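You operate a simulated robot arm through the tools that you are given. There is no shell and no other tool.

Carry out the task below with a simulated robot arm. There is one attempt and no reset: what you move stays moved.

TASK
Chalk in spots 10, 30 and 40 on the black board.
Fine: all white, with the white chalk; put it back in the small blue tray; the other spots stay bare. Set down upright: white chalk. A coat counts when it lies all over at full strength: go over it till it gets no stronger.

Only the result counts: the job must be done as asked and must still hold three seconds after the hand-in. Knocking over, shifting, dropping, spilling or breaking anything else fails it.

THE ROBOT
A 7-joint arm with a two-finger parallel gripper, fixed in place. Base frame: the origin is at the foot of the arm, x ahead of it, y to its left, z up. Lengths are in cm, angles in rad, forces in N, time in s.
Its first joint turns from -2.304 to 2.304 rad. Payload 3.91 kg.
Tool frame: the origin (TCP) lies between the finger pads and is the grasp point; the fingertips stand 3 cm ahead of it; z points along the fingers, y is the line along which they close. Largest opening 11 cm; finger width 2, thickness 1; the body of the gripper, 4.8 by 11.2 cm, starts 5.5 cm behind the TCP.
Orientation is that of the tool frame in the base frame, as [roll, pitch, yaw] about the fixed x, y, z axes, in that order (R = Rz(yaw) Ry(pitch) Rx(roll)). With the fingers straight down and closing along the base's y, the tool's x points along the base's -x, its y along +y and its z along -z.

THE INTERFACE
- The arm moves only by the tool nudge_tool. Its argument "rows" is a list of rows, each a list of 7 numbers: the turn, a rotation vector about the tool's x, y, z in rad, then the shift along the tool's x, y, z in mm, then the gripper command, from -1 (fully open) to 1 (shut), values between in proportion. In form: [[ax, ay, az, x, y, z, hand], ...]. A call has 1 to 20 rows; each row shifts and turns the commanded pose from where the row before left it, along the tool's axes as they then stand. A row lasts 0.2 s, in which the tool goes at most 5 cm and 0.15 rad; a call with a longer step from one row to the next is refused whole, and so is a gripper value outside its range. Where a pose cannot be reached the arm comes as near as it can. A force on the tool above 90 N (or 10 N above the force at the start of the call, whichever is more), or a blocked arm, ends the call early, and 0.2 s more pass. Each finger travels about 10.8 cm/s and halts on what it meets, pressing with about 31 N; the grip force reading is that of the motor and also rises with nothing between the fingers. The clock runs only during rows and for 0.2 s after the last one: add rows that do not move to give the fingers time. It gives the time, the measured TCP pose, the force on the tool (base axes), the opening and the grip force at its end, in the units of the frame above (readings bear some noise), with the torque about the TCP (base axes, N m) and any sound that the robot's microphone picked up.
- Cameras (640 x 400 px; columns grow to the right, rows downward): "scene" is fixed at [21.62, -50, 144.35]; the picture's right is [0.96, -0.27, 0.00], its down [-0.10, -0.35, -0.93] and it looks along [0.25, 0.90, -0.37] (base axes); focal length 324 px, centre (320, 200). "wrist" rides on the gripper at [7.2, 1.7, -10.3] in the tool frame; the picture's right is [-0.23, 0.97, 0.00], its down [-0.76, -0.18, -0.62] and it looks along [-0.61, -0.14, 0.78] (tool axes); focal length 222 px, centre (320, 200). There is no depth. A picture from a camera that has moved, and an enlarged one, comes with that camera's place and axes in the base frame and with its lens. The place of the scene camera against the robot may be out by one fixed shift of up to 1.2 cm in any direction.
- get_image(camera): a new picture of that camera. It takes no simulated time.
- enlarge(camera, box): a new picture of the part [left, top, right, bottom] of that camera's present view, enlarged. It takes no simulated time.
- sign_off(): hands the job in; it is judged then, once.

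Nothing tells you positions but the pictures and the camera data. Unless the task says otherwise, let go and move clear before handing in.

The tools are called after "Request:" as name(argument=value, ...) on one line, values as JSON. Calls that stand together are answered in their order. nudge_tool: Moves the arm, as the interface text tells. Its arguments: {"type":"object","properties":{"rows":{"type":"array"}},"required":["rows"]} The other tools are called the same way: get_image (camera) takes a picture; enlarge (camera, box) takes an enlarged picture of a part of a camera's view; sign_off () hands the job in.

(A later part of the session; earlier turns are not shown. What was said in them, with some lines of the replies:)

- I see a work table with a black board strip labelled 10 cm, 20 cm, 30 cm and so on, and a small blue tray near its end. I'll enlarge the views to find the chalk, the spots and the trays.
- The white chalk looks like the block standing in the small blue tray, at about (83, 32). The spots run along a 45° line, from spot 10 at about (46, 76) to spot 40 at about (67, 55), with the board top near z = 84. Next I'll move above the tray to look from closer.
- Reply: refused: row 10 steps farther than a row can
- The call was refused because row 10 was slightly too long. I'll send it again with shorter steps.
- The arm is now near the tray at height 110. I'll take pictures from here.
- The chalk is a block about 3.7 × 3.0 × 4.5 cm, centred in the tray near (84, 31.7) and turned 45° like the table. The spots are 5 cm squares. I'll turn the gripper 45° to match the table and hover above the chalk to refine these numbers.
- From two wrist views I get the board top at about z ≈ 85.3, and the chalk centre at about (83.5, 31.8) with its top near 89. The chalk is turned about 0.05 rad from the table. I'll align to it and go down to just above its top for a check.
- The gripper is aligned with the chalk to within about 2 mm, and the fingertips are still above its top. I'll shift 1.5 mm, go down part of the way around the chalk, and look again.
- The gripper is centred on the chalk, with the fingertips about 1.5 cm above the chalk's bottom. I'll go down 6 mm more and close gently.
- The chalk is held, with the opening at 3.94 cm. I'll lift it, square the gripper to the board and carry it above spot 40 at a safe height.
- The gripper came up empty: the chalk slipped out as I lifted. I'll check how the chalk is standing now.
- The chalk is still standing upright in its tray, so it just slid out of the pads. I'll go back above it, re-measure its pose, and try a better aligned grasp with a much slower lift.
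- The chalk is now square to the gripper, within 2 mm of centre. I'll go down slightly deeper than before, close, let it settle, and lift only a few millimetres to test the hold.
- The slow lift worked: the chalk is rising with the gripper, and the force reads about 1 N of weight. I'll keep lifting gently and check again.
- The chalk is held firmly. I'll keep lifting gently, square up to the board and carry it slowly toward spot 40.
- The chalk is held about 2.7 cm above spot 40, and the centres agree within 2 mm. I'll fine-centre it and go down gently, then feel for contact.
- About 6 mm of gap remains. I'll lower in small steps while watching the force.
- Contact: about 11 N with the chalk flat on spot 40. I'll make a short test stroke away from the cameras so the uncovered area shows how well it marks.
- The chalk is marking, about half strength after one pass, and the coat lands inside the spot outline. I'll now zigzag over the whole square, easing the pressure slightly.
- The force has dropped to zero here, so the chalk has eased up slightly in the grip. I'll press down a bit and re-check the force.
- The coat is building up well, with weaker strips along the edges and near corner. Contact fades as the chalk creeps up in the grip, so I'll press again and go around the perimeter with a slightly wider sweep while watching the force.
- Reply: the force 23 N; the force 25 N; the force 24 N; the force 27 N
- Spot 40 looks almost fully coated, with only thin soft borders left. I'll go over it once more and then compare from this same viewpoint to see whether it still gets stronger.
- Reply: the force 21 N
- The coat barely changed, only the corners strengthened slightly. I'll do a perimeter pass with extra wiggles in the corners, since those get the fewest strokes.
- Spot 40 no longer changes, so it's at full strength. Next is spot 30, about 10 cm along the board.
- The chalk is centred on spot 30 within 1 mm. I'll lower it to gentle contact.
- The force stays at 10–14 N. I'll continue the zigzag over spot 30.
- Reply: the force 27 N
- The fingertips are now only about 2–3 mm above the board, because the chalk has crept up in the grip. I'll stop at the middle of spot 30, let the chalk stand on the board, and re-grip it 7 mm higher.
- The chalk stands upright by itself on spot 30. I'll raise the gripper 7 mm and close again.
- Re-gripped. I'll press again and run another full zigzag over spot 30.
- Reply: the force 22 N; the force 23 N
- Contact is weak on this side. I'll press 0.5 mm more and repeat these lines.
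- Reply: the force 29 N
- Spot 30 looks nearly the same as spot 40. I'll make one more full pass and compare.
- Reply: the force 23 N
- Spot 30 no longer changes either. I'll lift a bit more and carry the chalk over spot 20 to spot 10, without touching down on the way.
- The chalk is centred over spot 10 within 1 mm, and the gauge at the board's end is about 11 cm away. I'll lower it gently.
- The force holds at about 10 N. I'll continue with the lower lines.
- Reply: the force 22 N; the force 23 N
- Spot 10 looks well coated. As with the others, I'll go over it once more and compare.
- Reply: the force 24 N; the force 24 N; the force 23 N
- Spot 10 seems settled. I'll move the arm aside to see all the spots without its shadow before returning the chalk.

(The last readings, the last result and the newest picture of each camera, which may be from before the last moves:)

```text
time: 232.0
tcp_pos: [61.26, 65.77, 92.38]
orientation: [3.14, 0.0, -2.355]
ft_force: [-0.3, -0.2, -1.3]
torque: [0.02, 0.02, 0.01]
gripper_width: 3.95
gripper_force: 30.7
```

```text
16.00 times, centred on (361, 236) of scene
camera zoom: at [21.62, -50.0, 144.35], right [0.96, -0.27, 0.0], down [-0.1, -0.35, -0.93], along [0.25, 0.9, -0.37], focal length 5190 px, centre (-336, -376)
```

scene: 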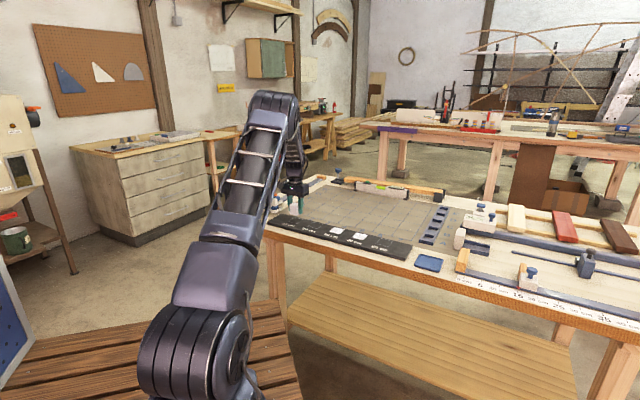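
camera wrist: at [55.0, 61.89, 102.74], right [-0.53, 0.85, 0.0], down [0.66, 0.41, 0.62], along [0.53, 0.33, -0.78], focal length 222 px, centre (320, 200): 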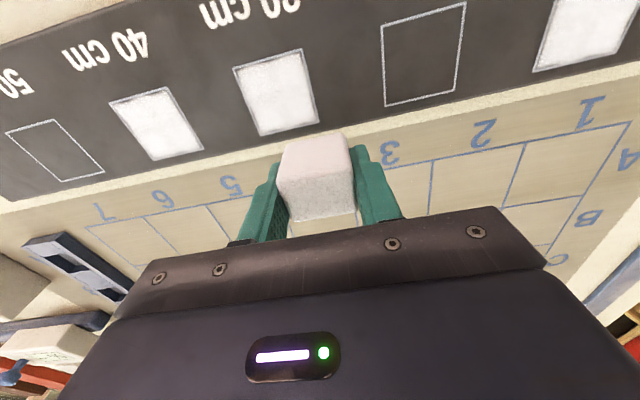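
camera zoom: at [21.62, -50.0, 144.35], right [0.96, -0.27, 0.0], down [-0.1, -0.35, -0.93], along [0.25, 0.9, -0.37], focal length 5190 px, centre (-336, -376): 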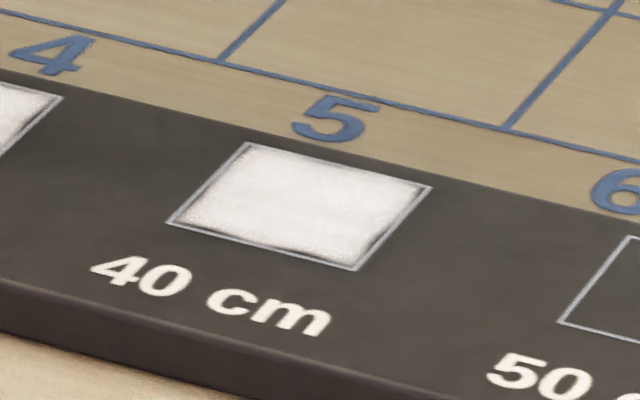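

All three spots look uniformly full, and spots 20 and 50 are bare. Now I'll carry the chalk back to the small blue tray, slowly and high above the board.

Request:
nudge_tool(rows=[[0, 0, 0, 1, -4, 0, 1], [0, 0, 0, 2, -8, 0, 1], [0, 0, 0, 2.5, -12, 0, 1], [0, 0, 0, 2.9, -14, 0, 1], [0, 0, 0, 2.9, -14, 0, 1], [0, 0, 0, 2.9, -14, 0, 1], [0, 0, 0, 2.9, -14, 0, 1], [0, 0, 0, 2.9, -14, 0, 1], [0, 0, 0, 2.9, -14, 0, 1], [0, 0, 0, 2.9, -14, 0, 1], [0, 0, 0, 2.9, -14, 0, 1], [0, 0, 0, 2.9, -14, 0, 1], [0, 0, 0, 2.9, -14, 0, 1], [0, 0, 0, 2.9, -14, 0, 1], [0, 0, 0, 2.9, -14, 0, 1], [0, 0, 0, 2.9, -14, 0, 1], [0, 0, 0, 2.5, -12, 0, 1], [0, 0, 0, 2, -8, 0, 1], [0, 0, 0, 1, -4, 0, 1], [0, 0, 0, 0, 0, 0, 1]])

```text
time: 236.2
tcp_pos: [74.05, 46.19, 92.7]
orientation: [-3.142, 0.0, -2.355]
ft_force: [-0.1, -0.5, -0.8]
torque: [-0.01, 0.0, -0.02]
gripper_width: 3.96
gripper_force: 30.9
```

Request:
nudge_tool(rows=[[0, 0, 0, 1, -4, 0, 1], [0, 0, 0, 2, -8, 0, 1], [0, 0, 0, 2.5, -12, 0, 1], [0, 0, 0, 2.6, -13, 0, 1], [0, 0, 0, 2.6, -13, 0, 1], [0, 0, 0, 2.6, -13, 0, 1], [0, 0, 0, 2.6, -13, 0, 1], [0, 0, 0, 2.6, -13, 0, 1], [0, 0, 0, 2.6, -13, 0, 1], [0, 0, 0, 2.6, -13, 0, 1], [0, 0, 0, 2.6, -13, 0, 1], [0, 0, 0, 2.6, -13, 0, 1], [0, 0, 0, 2.5, -12, 0, 1], [0, 0, 0, 2, -8, 0, 1], [0, 0, 0, 1.2, -5, 0, 1], [0, 0, 0, 0.4, -2, 0, 1], [0, 0, 0, 0, 0, 0, 1]])

Request:
enlarge(camera="scene", box=[404, 222, 460, 272])

Request:
enlarge(camera="wrist", box=[220, 60, 440, 220])

```text
time: 239.8
tcp_pos: [83.49, 31.85, 92.43]
orientation: [3.14, 0.0, -2.356]
ft_force: [-0.4, 0.5, -1.0]
torque: [0.0, -0.02, -0.01]
gripper_width: 3.97
gripper_force: 31.0
```

```text
8.00 times, centred on (432, 247) of scene
camera zoom: at [21.62, -50.0, 144.35], right [0.96, -0.27, 0.0], down [-0.1, -0.35, -0.93], along [0.25, 0.9, -0.37], focal length 2595 px, centre (-576, -176)
```

zoom: 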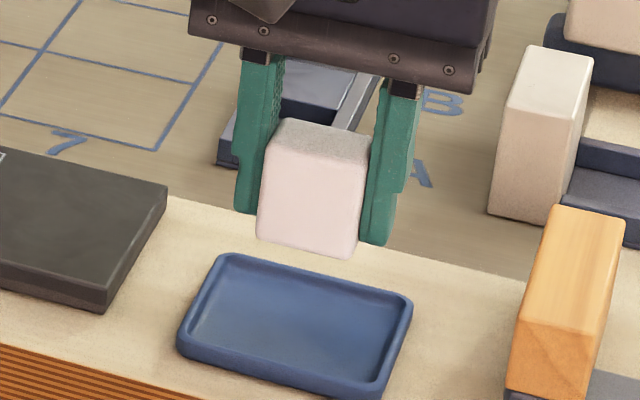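

```text
2.50 times, centred on (330, 140) of wrist
camera zoom: at [77.21, 27.88, 102.66], right [-0.53, 0.85, 0.0], down [0.66, 0.41, 0.62], along [0.53, 0.33, -0.78], focal length 555 px, centre (295, 350)
```

zoom: 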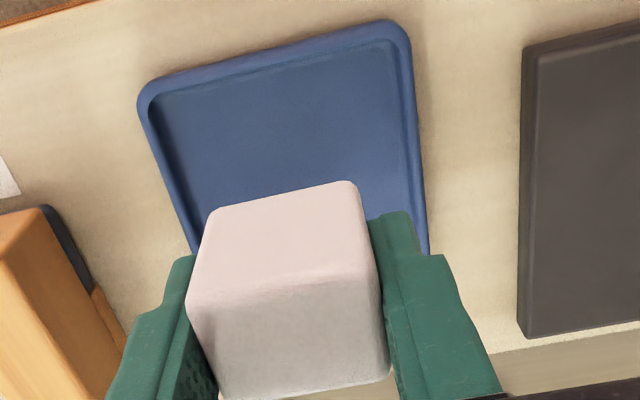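

The chalk is over the tray, about 3 mm off its centre. I'll correct that and lower it gently until it touches the tray floor.

Request:
nudge_tool(rows=[[0, 0, 0, -1.5, 0.5, 3, 1], [0, 0, 0, -1.5, 0.5, 5, 1], [0, 0, 0, 0, 0, 6, 1], [0, 0, 0, 0, 0, 6, 1], [0, 0, 0, 0, 0, 6, 1], [0, 0, 0, 0, 0, 5, 1], [0, 0, 0, 0, 0, 4, 1], [0, 0, 0, 0, 0, 2, 1], [0, 0, 0, 0, 0, 0, 1]])

Request:
enlarge(camera="scene", box=[404, 222, 460, 272])

```text
time: 241.8
tcp_pos: [83.71, 32.08, 88.75]
orientation: [-3.141, 0.0, -2.354]
ft_force: [0.1, 0.4, -1.6]
torque: [-0.03, 0.04, -0.03]
gripper_width: 3.94
gripper_force: 31.2
```

```text
8.00 times, centred on (432, 247) of scene
camera zoom: at [21.62, -50.0, 144.35], right [0.96, -0.27, 0.0], down [-0.1, -0.35, -0.93], along [0.25, 0.9, -0.37], focal length 2595 px, centre (-576, -176)
```

zoom: 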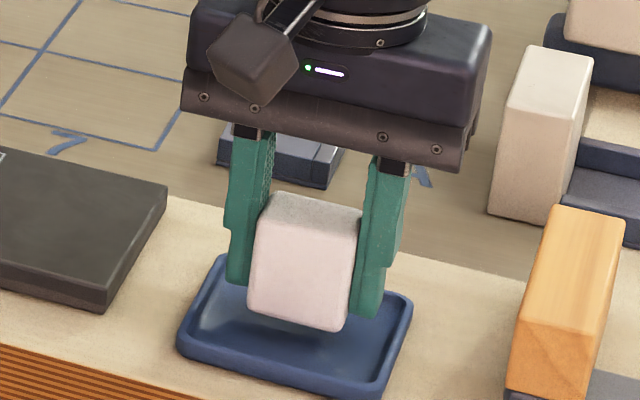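

Request:
nudge_tool(rows=[[0, 0, 0, 0, 0, 1.5, 1], [0, 0, 0, 0, 0, 1.5, 1], [0, 0, 0, 0, 0, 1, 1], [0, 0, 0, 0, 0, 0, 1]])

Request:
nudge_tool(rows=[[0, 0, 0, 0, 0, 0.7, 1], [0, 0, 0, 0, 0, 0.5, 1], [0, 0, 0, 0, 0, 0, 1]])

```text
time: 242.8
tcp_pos: [83.7, 32.12, 88.52]
orientation: [-3.14, -0.001, -2.354]
ft_force: [-0.3, 1.2, -0.6]
torque: [0.03, 0.01, -0.02]
gripper_width: 3.95
gripper_force: 30.7
```

```text
time: 243.6
tcp_pos: [83.69, 32.16, 88.28]
orientation: [-3.141, 0.0, -2.355]
ft_force: [0.4, 0.2, -0.8]
torque: [0.01, 0.01, 0.01]
gripper_width: 3.94
gripper_force: 31.3
```

Request:
nudge_tool(rows=[[0, 0, 0, 0, 0, 0.5, 1], [0, 0, 0, 0, 0, 0.5, 1], [0, 0, 0, 0, 0, 0, 1]])

Request:
enlarge(camera="scene", box=[410, 235, 450, 270])

```text
time: 244.4
tcp_pos: [83.7, 32.22, 88.23]
orientation: [3.141, -0.001, -2.355]
ft_force: [-0.2, 0.3, -1.0]
torque: [0.06, -0.03, 0.01]
gripper_width: 3.98
gripper_force: 31.1
```

```text
11.43 times, centred on (430, 252) of scene
camera zoom: at [21.62, -50.0, 144.35], right [0.96, -0.27, 0.0], down [-0.1, -0.35, -0.93], along [0.25, 0.9, -0.37], focal length 3707 px, centre (-937, -400)
```

zoom: 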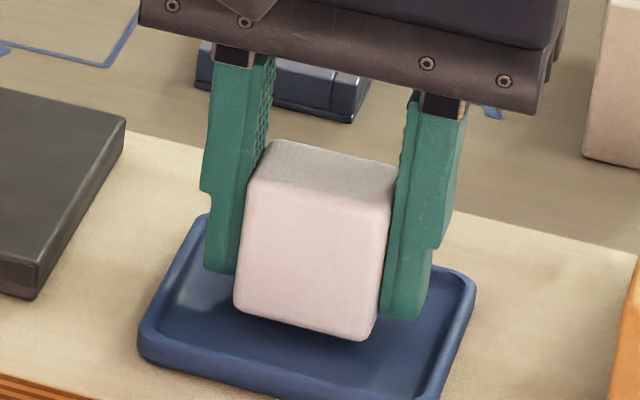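

Request:
nudge_tool(rows=[[0, 0, 0, 0, 0, 0.5, 1], [0, 0, 0, 0, 0, 0.5, 1], [0, 0, 0, 0, 0, 0, 1]])

Request:
nudge_tool(rows=[[0, 0, 0, 0, 0, 0.5, 1], [0, 0, 0, 0, 0, 0.4, 1], [0, 0, 0, 0, 0, 0, 1]])

```text
time: 245.2
tcp_pos: [83.66, 32.15, 88.06]
orientation: [-3.141, 0.0, -2.354]
ft_force: [0.9, -0.5, -1.3]
torque: [-0.03, -0.03, -0.02]
gripper_width: 3.95
gripper_force: 30.9
```

```text
time: 246.0
tcp_pos: [83.69, 32.18, 87.97]
orientation: [-3.142, 0.0, -2.356]
ft_force: [-0.3, -0.4, -0.3]
torque: [-0.02, 0.04, 0.0]
gripper_width: 3.93
gripper_force: 31.5
```

Request:
nudge_tool(rows=[[0, 0, 0, 0, 0, 0.5, 1], [0, 0, 0, 0, 0, 0, 1]])

Request:
enlarge(camera="scene", box=[410, 235, 450, 270])

Request:
enlarge(camera="wrist", box=[220, 60, 440, 220])

```text
time: 246.6
tcp_pos: [83.66, 32.09, 87.9]
orientation: [-3.14, 0.0, -2.354]
ft_force: [1.0, 1.1, -1.3]
torque: [0.0, -0.01, 0.01]
gripper_width: 3.96
gripper_force: 30.8
```

```text
11.43 times, centred on (430, 252) of scene
camera zoom: at [21.62, -50.0, 144.35], right [0.96, -0.27, 0.0], down [-0.1, -0.35, -0.93], along [0.25, 0.9, -0.37], focal length 3707 px, centre (-937, -400)
```

zoom: 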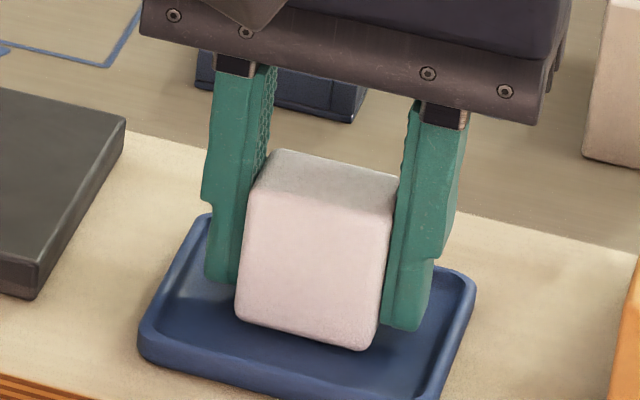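

```text
2.50 times, centred on (330, 140) of wrist
camera zoom: at [77.43, 28.14, 98.16], right [-0.53, 0.85, 0.0], down [0.66, 0.41, 0.62], along [0.53, 0.33, -0.78], focal length 555 px, centre (295, 350)
```

zoom: 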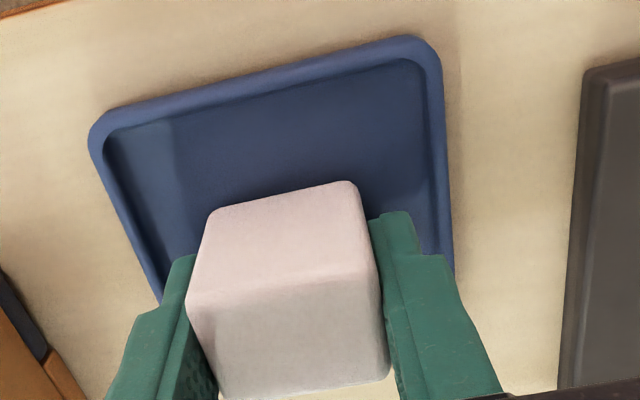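

Request:
nudge_tool(rows=[[0, 0, 0, 0, 0, 0.5, 1], [0, 0, 0, 0, 0, 0, 1]])

Request:
nudge_tool(rows=[[0, 0, 0, 0, 0, 0.5, 1], [0, 0, 0, 0, 0, 0, 1]])

```text
time: 247.2
tcp_pos: [83.73, 32.1, 87.91]
orientation: [3.141, 0.001, -2.354]
ft_force: [-0.2, -0.3, -1.3]
torque: [0.02, -0.03, -0.02]
gripper_width: 3.94
gripper_force: 30.9
```

```text
time: 247.8
tcp_pos: [83.7, 32.07, 87.91]
orientation: [-3.141, 0.001, -2.355]
ft_force: [-0.2, -0.2, -0.6]
torque: [0.0, 0.01, 0.02]
gripper_width: 3.94
gripper_force: 31.5
```

Request:
nudge_tool(rows=[[0, 0, 0, 0, 0, 0.5, 1], [0, 0, 0, 0, 0, 0, 1]])

Request:
enlarge(camera="scene", box=[418, 245, 442, 265])

```text
time: 248.4
tcp_pos: [83.61, 32.34, 87.8]
orientation: [-3.142, 0.002, -2.354]
ft_force: [-1.2, -0.7, 5.7]
torque: [-0.02, 0.05, -0.01]
gripper_width: 3.95
gripper_force: 30.6
```

```text
16.00 times, centred on (430, 255) of scene
camera zoom: at [21.62, -50.0, 144.35], right [0.96, -0.27, 0.0], down [-0.1, -0.35, -0.93], along [0.25, 0.9, -0.37], focal length 5190 px, centre (-1440, -680)
```

zoom: 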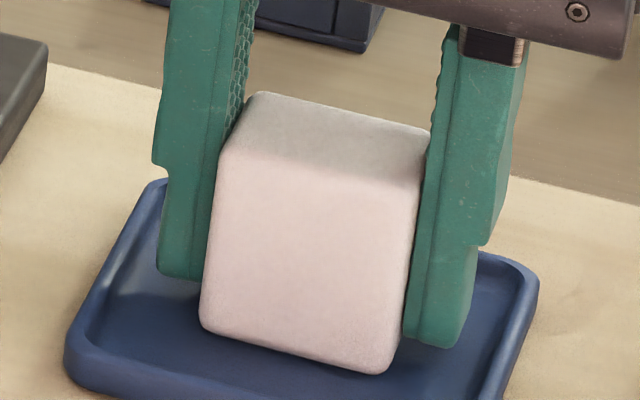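

Contact with the tray floor: 5.7 N. I'll relieve the pressure, open just a little to stay inside the tray rim, and rise straight up.

Request:
nudge_tool(rows=[[0, 0, 0, 0, 0, -0.3, 1], [0, 0, 0, 0, 0, 0, 1], [0, 0, 0, 0, 0, 0, 0.26], [0, 0, 0, 0, 0, 0, 0.22], [0, 0, 0, 0, 0, 0, 0.17], [0, 0, 0, 0, 0, 0, 0.14], [0, 0, 0, 0, 0, 0, 0.14], [0, 0, 0, 0, 0, 0, 0.14]])

Request:
enlarge(camera="scene", box=[410, 235, 450, 270])

```text
time: 250.2
tcp_pos: [83.67, 32.12, 87.81]
orientation: [-3.141, 0.001, -2.355]
ft_force: [0.3, 0.4, 0.0]
torque: [0.02, -0.01, 0.02]
gripper_width: 4.73
gripper_force: 0.1
```

```text
11.43 times, centred on (430, 252) of scene
camera zoom: at [21.62, -50.0, 144.35], right [0.96, -0.27, 0.0], down [-0.1, -0.35, -0.93], along [0.25, 0.9, -0.37], focal length 3707 px, centre (-937, -400)
```

zoom: 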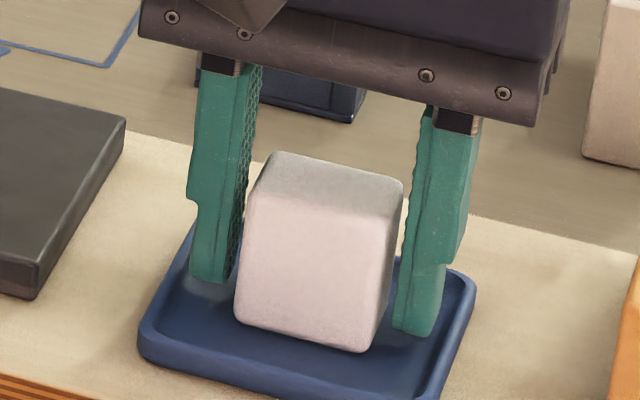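

Request:
nudge_tool(rows=[[0, 0, 0, 0, 0, -2, 0.14], [0, 0, 0, 0, 0, -4, 0.14], [0, 0, 0, 0, 0, -6, 0.14], [0, 0, 0, 0, 0, -10, 0.14], [0, 0, 0, 0, 0, -15, 0.1], [0, 0, 0, 0, 0, -20, 0], [0, 0, 0, 0, 0, -20, 0], [0, 0, 0, 0, 0, 0, 0]])

Request:
enlarge(camera="scene", box=[404, 236, 454, 276])

Request:
enlarge(camera="wrist", box=[250, 50, 400, 170])

```text
time: 252.0
tcp_pos: [83.57, 32.25, 95.44]
orientation: [3.14, 0.0, -2.353]
ft_force: [0.1, 0.5, -0.1]
torque: [0.02, 0.02, 0.02]
gripper_width: 5.49
gripper_force: 0.1
```

```text
10.00 times, centred on (429, 256) of scene
camera zoom: at [21.62, -50.0, 144.35], right [0.96, -0.27, 0.0], down [-0.1, -0.35, -0.93], along [0.25, 0.9, -0.37], focal length 3243 px, centre (-770, -360)
```

zoom: 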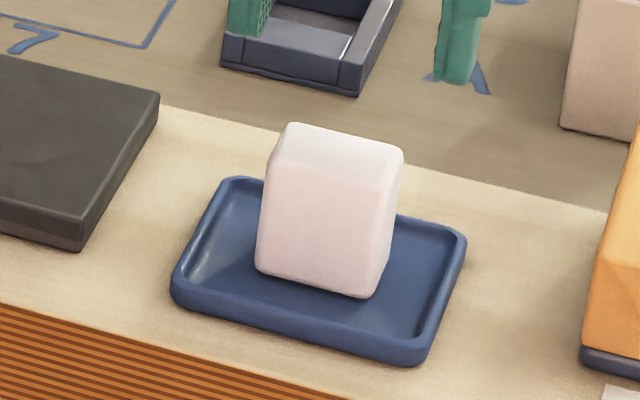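

```text
3.33 times, centred on (325, 110) of wrist
camera zoom: at [77.34, 28.23, 105.77], right [-0.53, 0.85, 0.0], down [0.66, 0.41, 0.62], along [0.53, 0.33, -0.78], focal length 740 px, centre (303, 500)
```

zoom: 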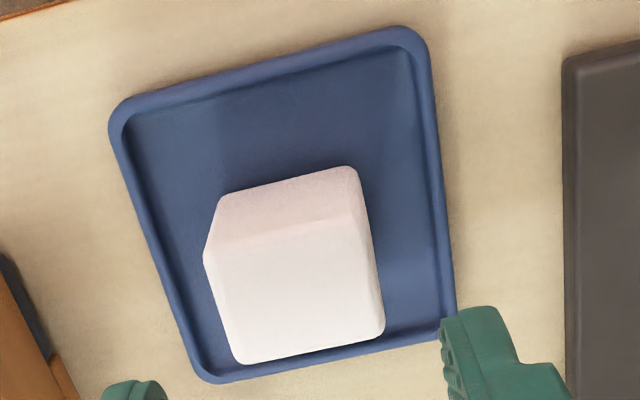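

The chalk is back in the small blue tray, upright and centred. I'll move the arm clear and make a final inspection of the spots.

Request:
nudge_tool(rows=[[0, 0, 0, 0, 0, -40, 0], [0, 0, 0, 20, 0, -40, 0], [0, 0, 0, 40, 0, -20, -0.5], [0, 0, 0, 45, 0, 0, -1], [0, 0, 0, 45, 0, 0, -1], [0, 0, 0, 20, 0, 0, -1], [0, 0, 0, 0, 0, 0, -1], [0, 0, 0, 0, 0, 0, -1]])

Request:
get_image(camera="scene")

Request:
enlarge(camera="scene", box=[270, 205, 420, 290])

Request:
get_image(camera="wrist")

```text
time: 253.8
tcp_pos: [71.76, 20.3, 105.53]
orientation: [3.142, 0.001, -2.354]
ft_force: [0.0, 0.1, 0.2]
torque: [-0.02, 0.03, -0.02]
gripper_width: 11.0
gripper_force: 0.1
```

```text
taken
```

scene: 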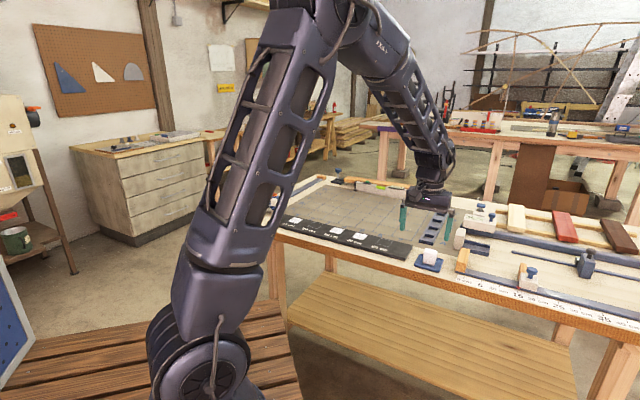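

```text
4.27 times, centred on (345, 248) of scene
camera zoom: at [21.62, -50.0, 144.35], right [0.96, -0.27, 0.0], down [-0.1, -0.35, -0.93], along [0.25, 0.9, -0.37], focal length 1384 px, centre (213, -3)
```

zoom: 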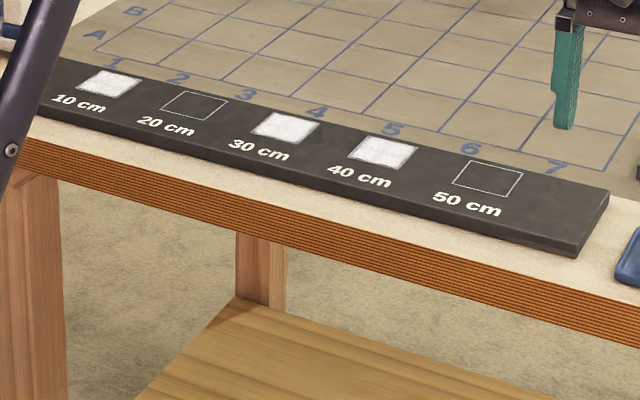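

```text
taken
camera wrist: at [65.39, 16.29, 115.77], right [-0.53, 0.85, 0.0], down [0.66, 0.41, 0.62], along [0.53, 0.33, -0.78], focal length 222 px, centre (320, 200)
```

wrist: 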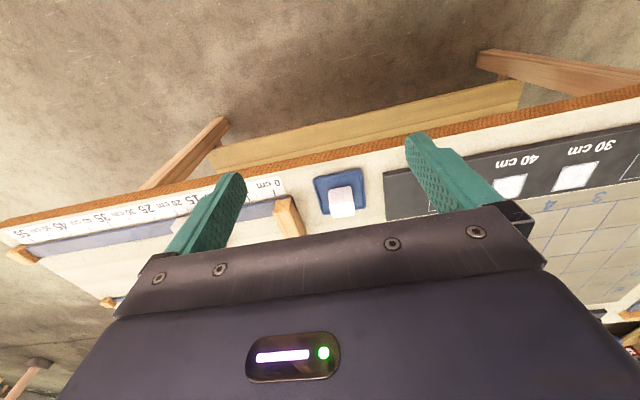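

Request:
enlarge(camera="scene", box=[325, 222, 349, 238])

Request:
enlarge(camera="scene", box=[348, 228, 372, 244])

Request:
enlarge(camera="scene", box=[284, 212, 308, 228])

```text
16.00 times, centred on (337, 230) of scene
camera zoom: at [21.62, -50.0, 144.35], right [0.96, -0.27, 0.0], down [-0.1, -0.35, -0.93], along [0.25, 0.9, -0.37], focal length 5190 px, centre (48, -280)
```

zoom: 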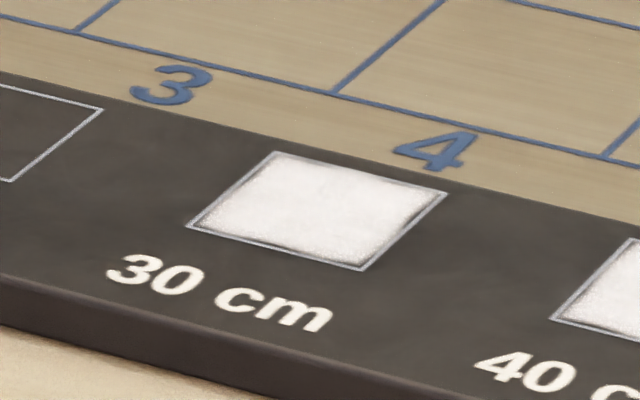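

```text
16.00 times, centred on (360, 236) of scene
camera zoom: at [21.62, -50.0, 144.35], right [0.96, -0.27, 0.0], down [-0.1, -0.35, -0.93], along [0.25, 0.9, -0.37], focal length 5190 px, centre (-320, -376)
```

zoom: 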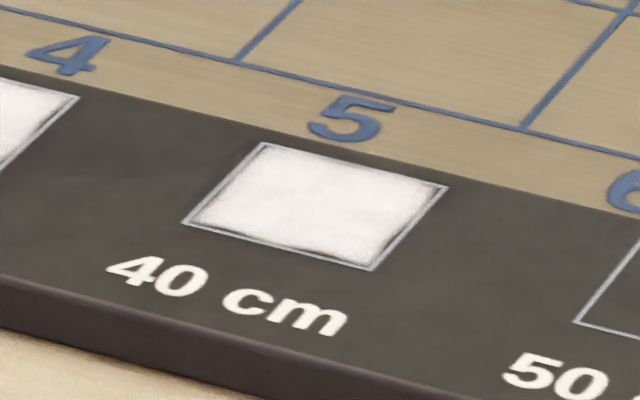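

```text
16.00 times, centred on (296, 220) of scene
camera zoom: at [21.62, -50.0, 144.35], right [0.96, -0.27, 0.0], down [-0.1, -0.35, -0.93], along [0.25, 0.9, -0.37], focal length 5190 px, centre (704, -120)
```

zoom: 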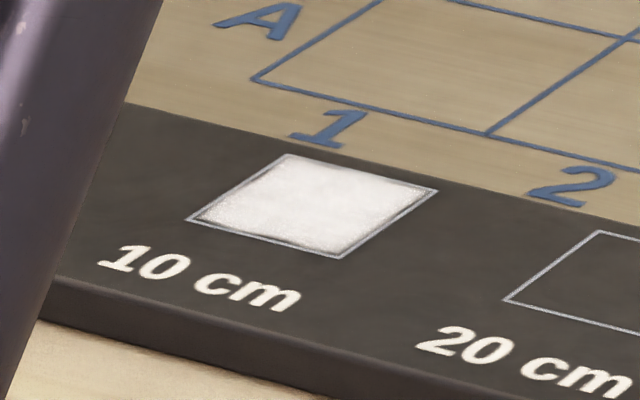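

All three spots look equally and fully white, and spots 20 and 50 are bare. One last look at the tray before handing in.

Request:
enlarge(camera="scene", box=[400, 220, 480, 280])

Request:
enlarge(camera="wrist", box=[300, 140, 400, 230])

```text
6.67 times, centred on (440, 250) of scene
camera zoom: at [21.62, -50.0, 144.35], right [0.96, -0.27, 0.0], down [-0.1, -0.35, -0.93], along [0.25, 0.9, -0.37], focal length 2162 px, centre (-480, -133)
```

zoom: 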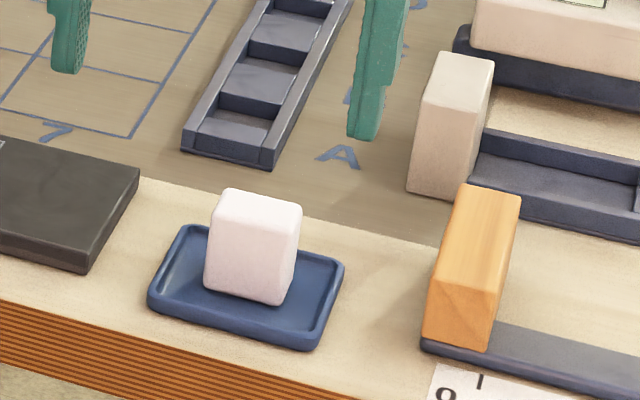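

```text
4.44 times, centred on (350, 185) of wrist
camera zoom: at [65.39, 16.29, 115.77], right [-0.53, 0.85, 0.0], down [0.66, 0.41, 0.62], along [0.53, 0.33, -0.78], focal length 987 px, centre (187, 267)
```

zoom: 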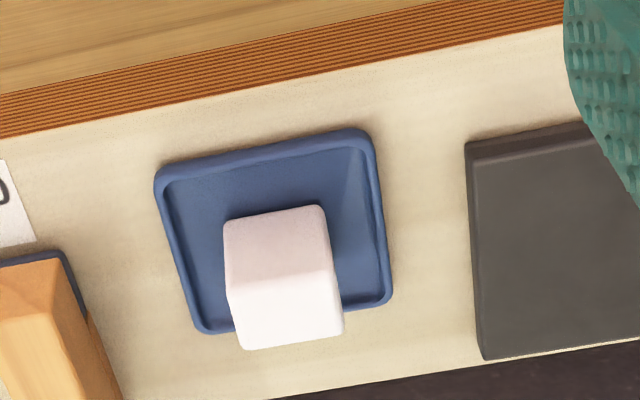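

The chalk stands upright in the small blue tray, the spots are done, nothing else has moved, and the arm is clear. I'm handing in now.

Request:
sign_off()

```text
The job is handed in.
```

I chalked spots 10, 30 and 40 white, put the white chalk back upright in the small blue tray, and handed in the job. I don't know how it was judged.

- **Coats:** I went over each spot until one more full pass made no visible difference. All three look equally white in the final pictures. Thin soft edges remain along the outlines and did not change with further passes. "Full strength" is judged by eye only.
- **Other spots:** spots 20 and 50 are bare, and nothing else on the table appears to have moved.
- **Chalk handling:** on the first lift the chalk slipped out of the grip, but it stayed upright in its tray. I picked it up again with a slower lift. Partway through spot 30 I stood it on that spot to take a higher grip.
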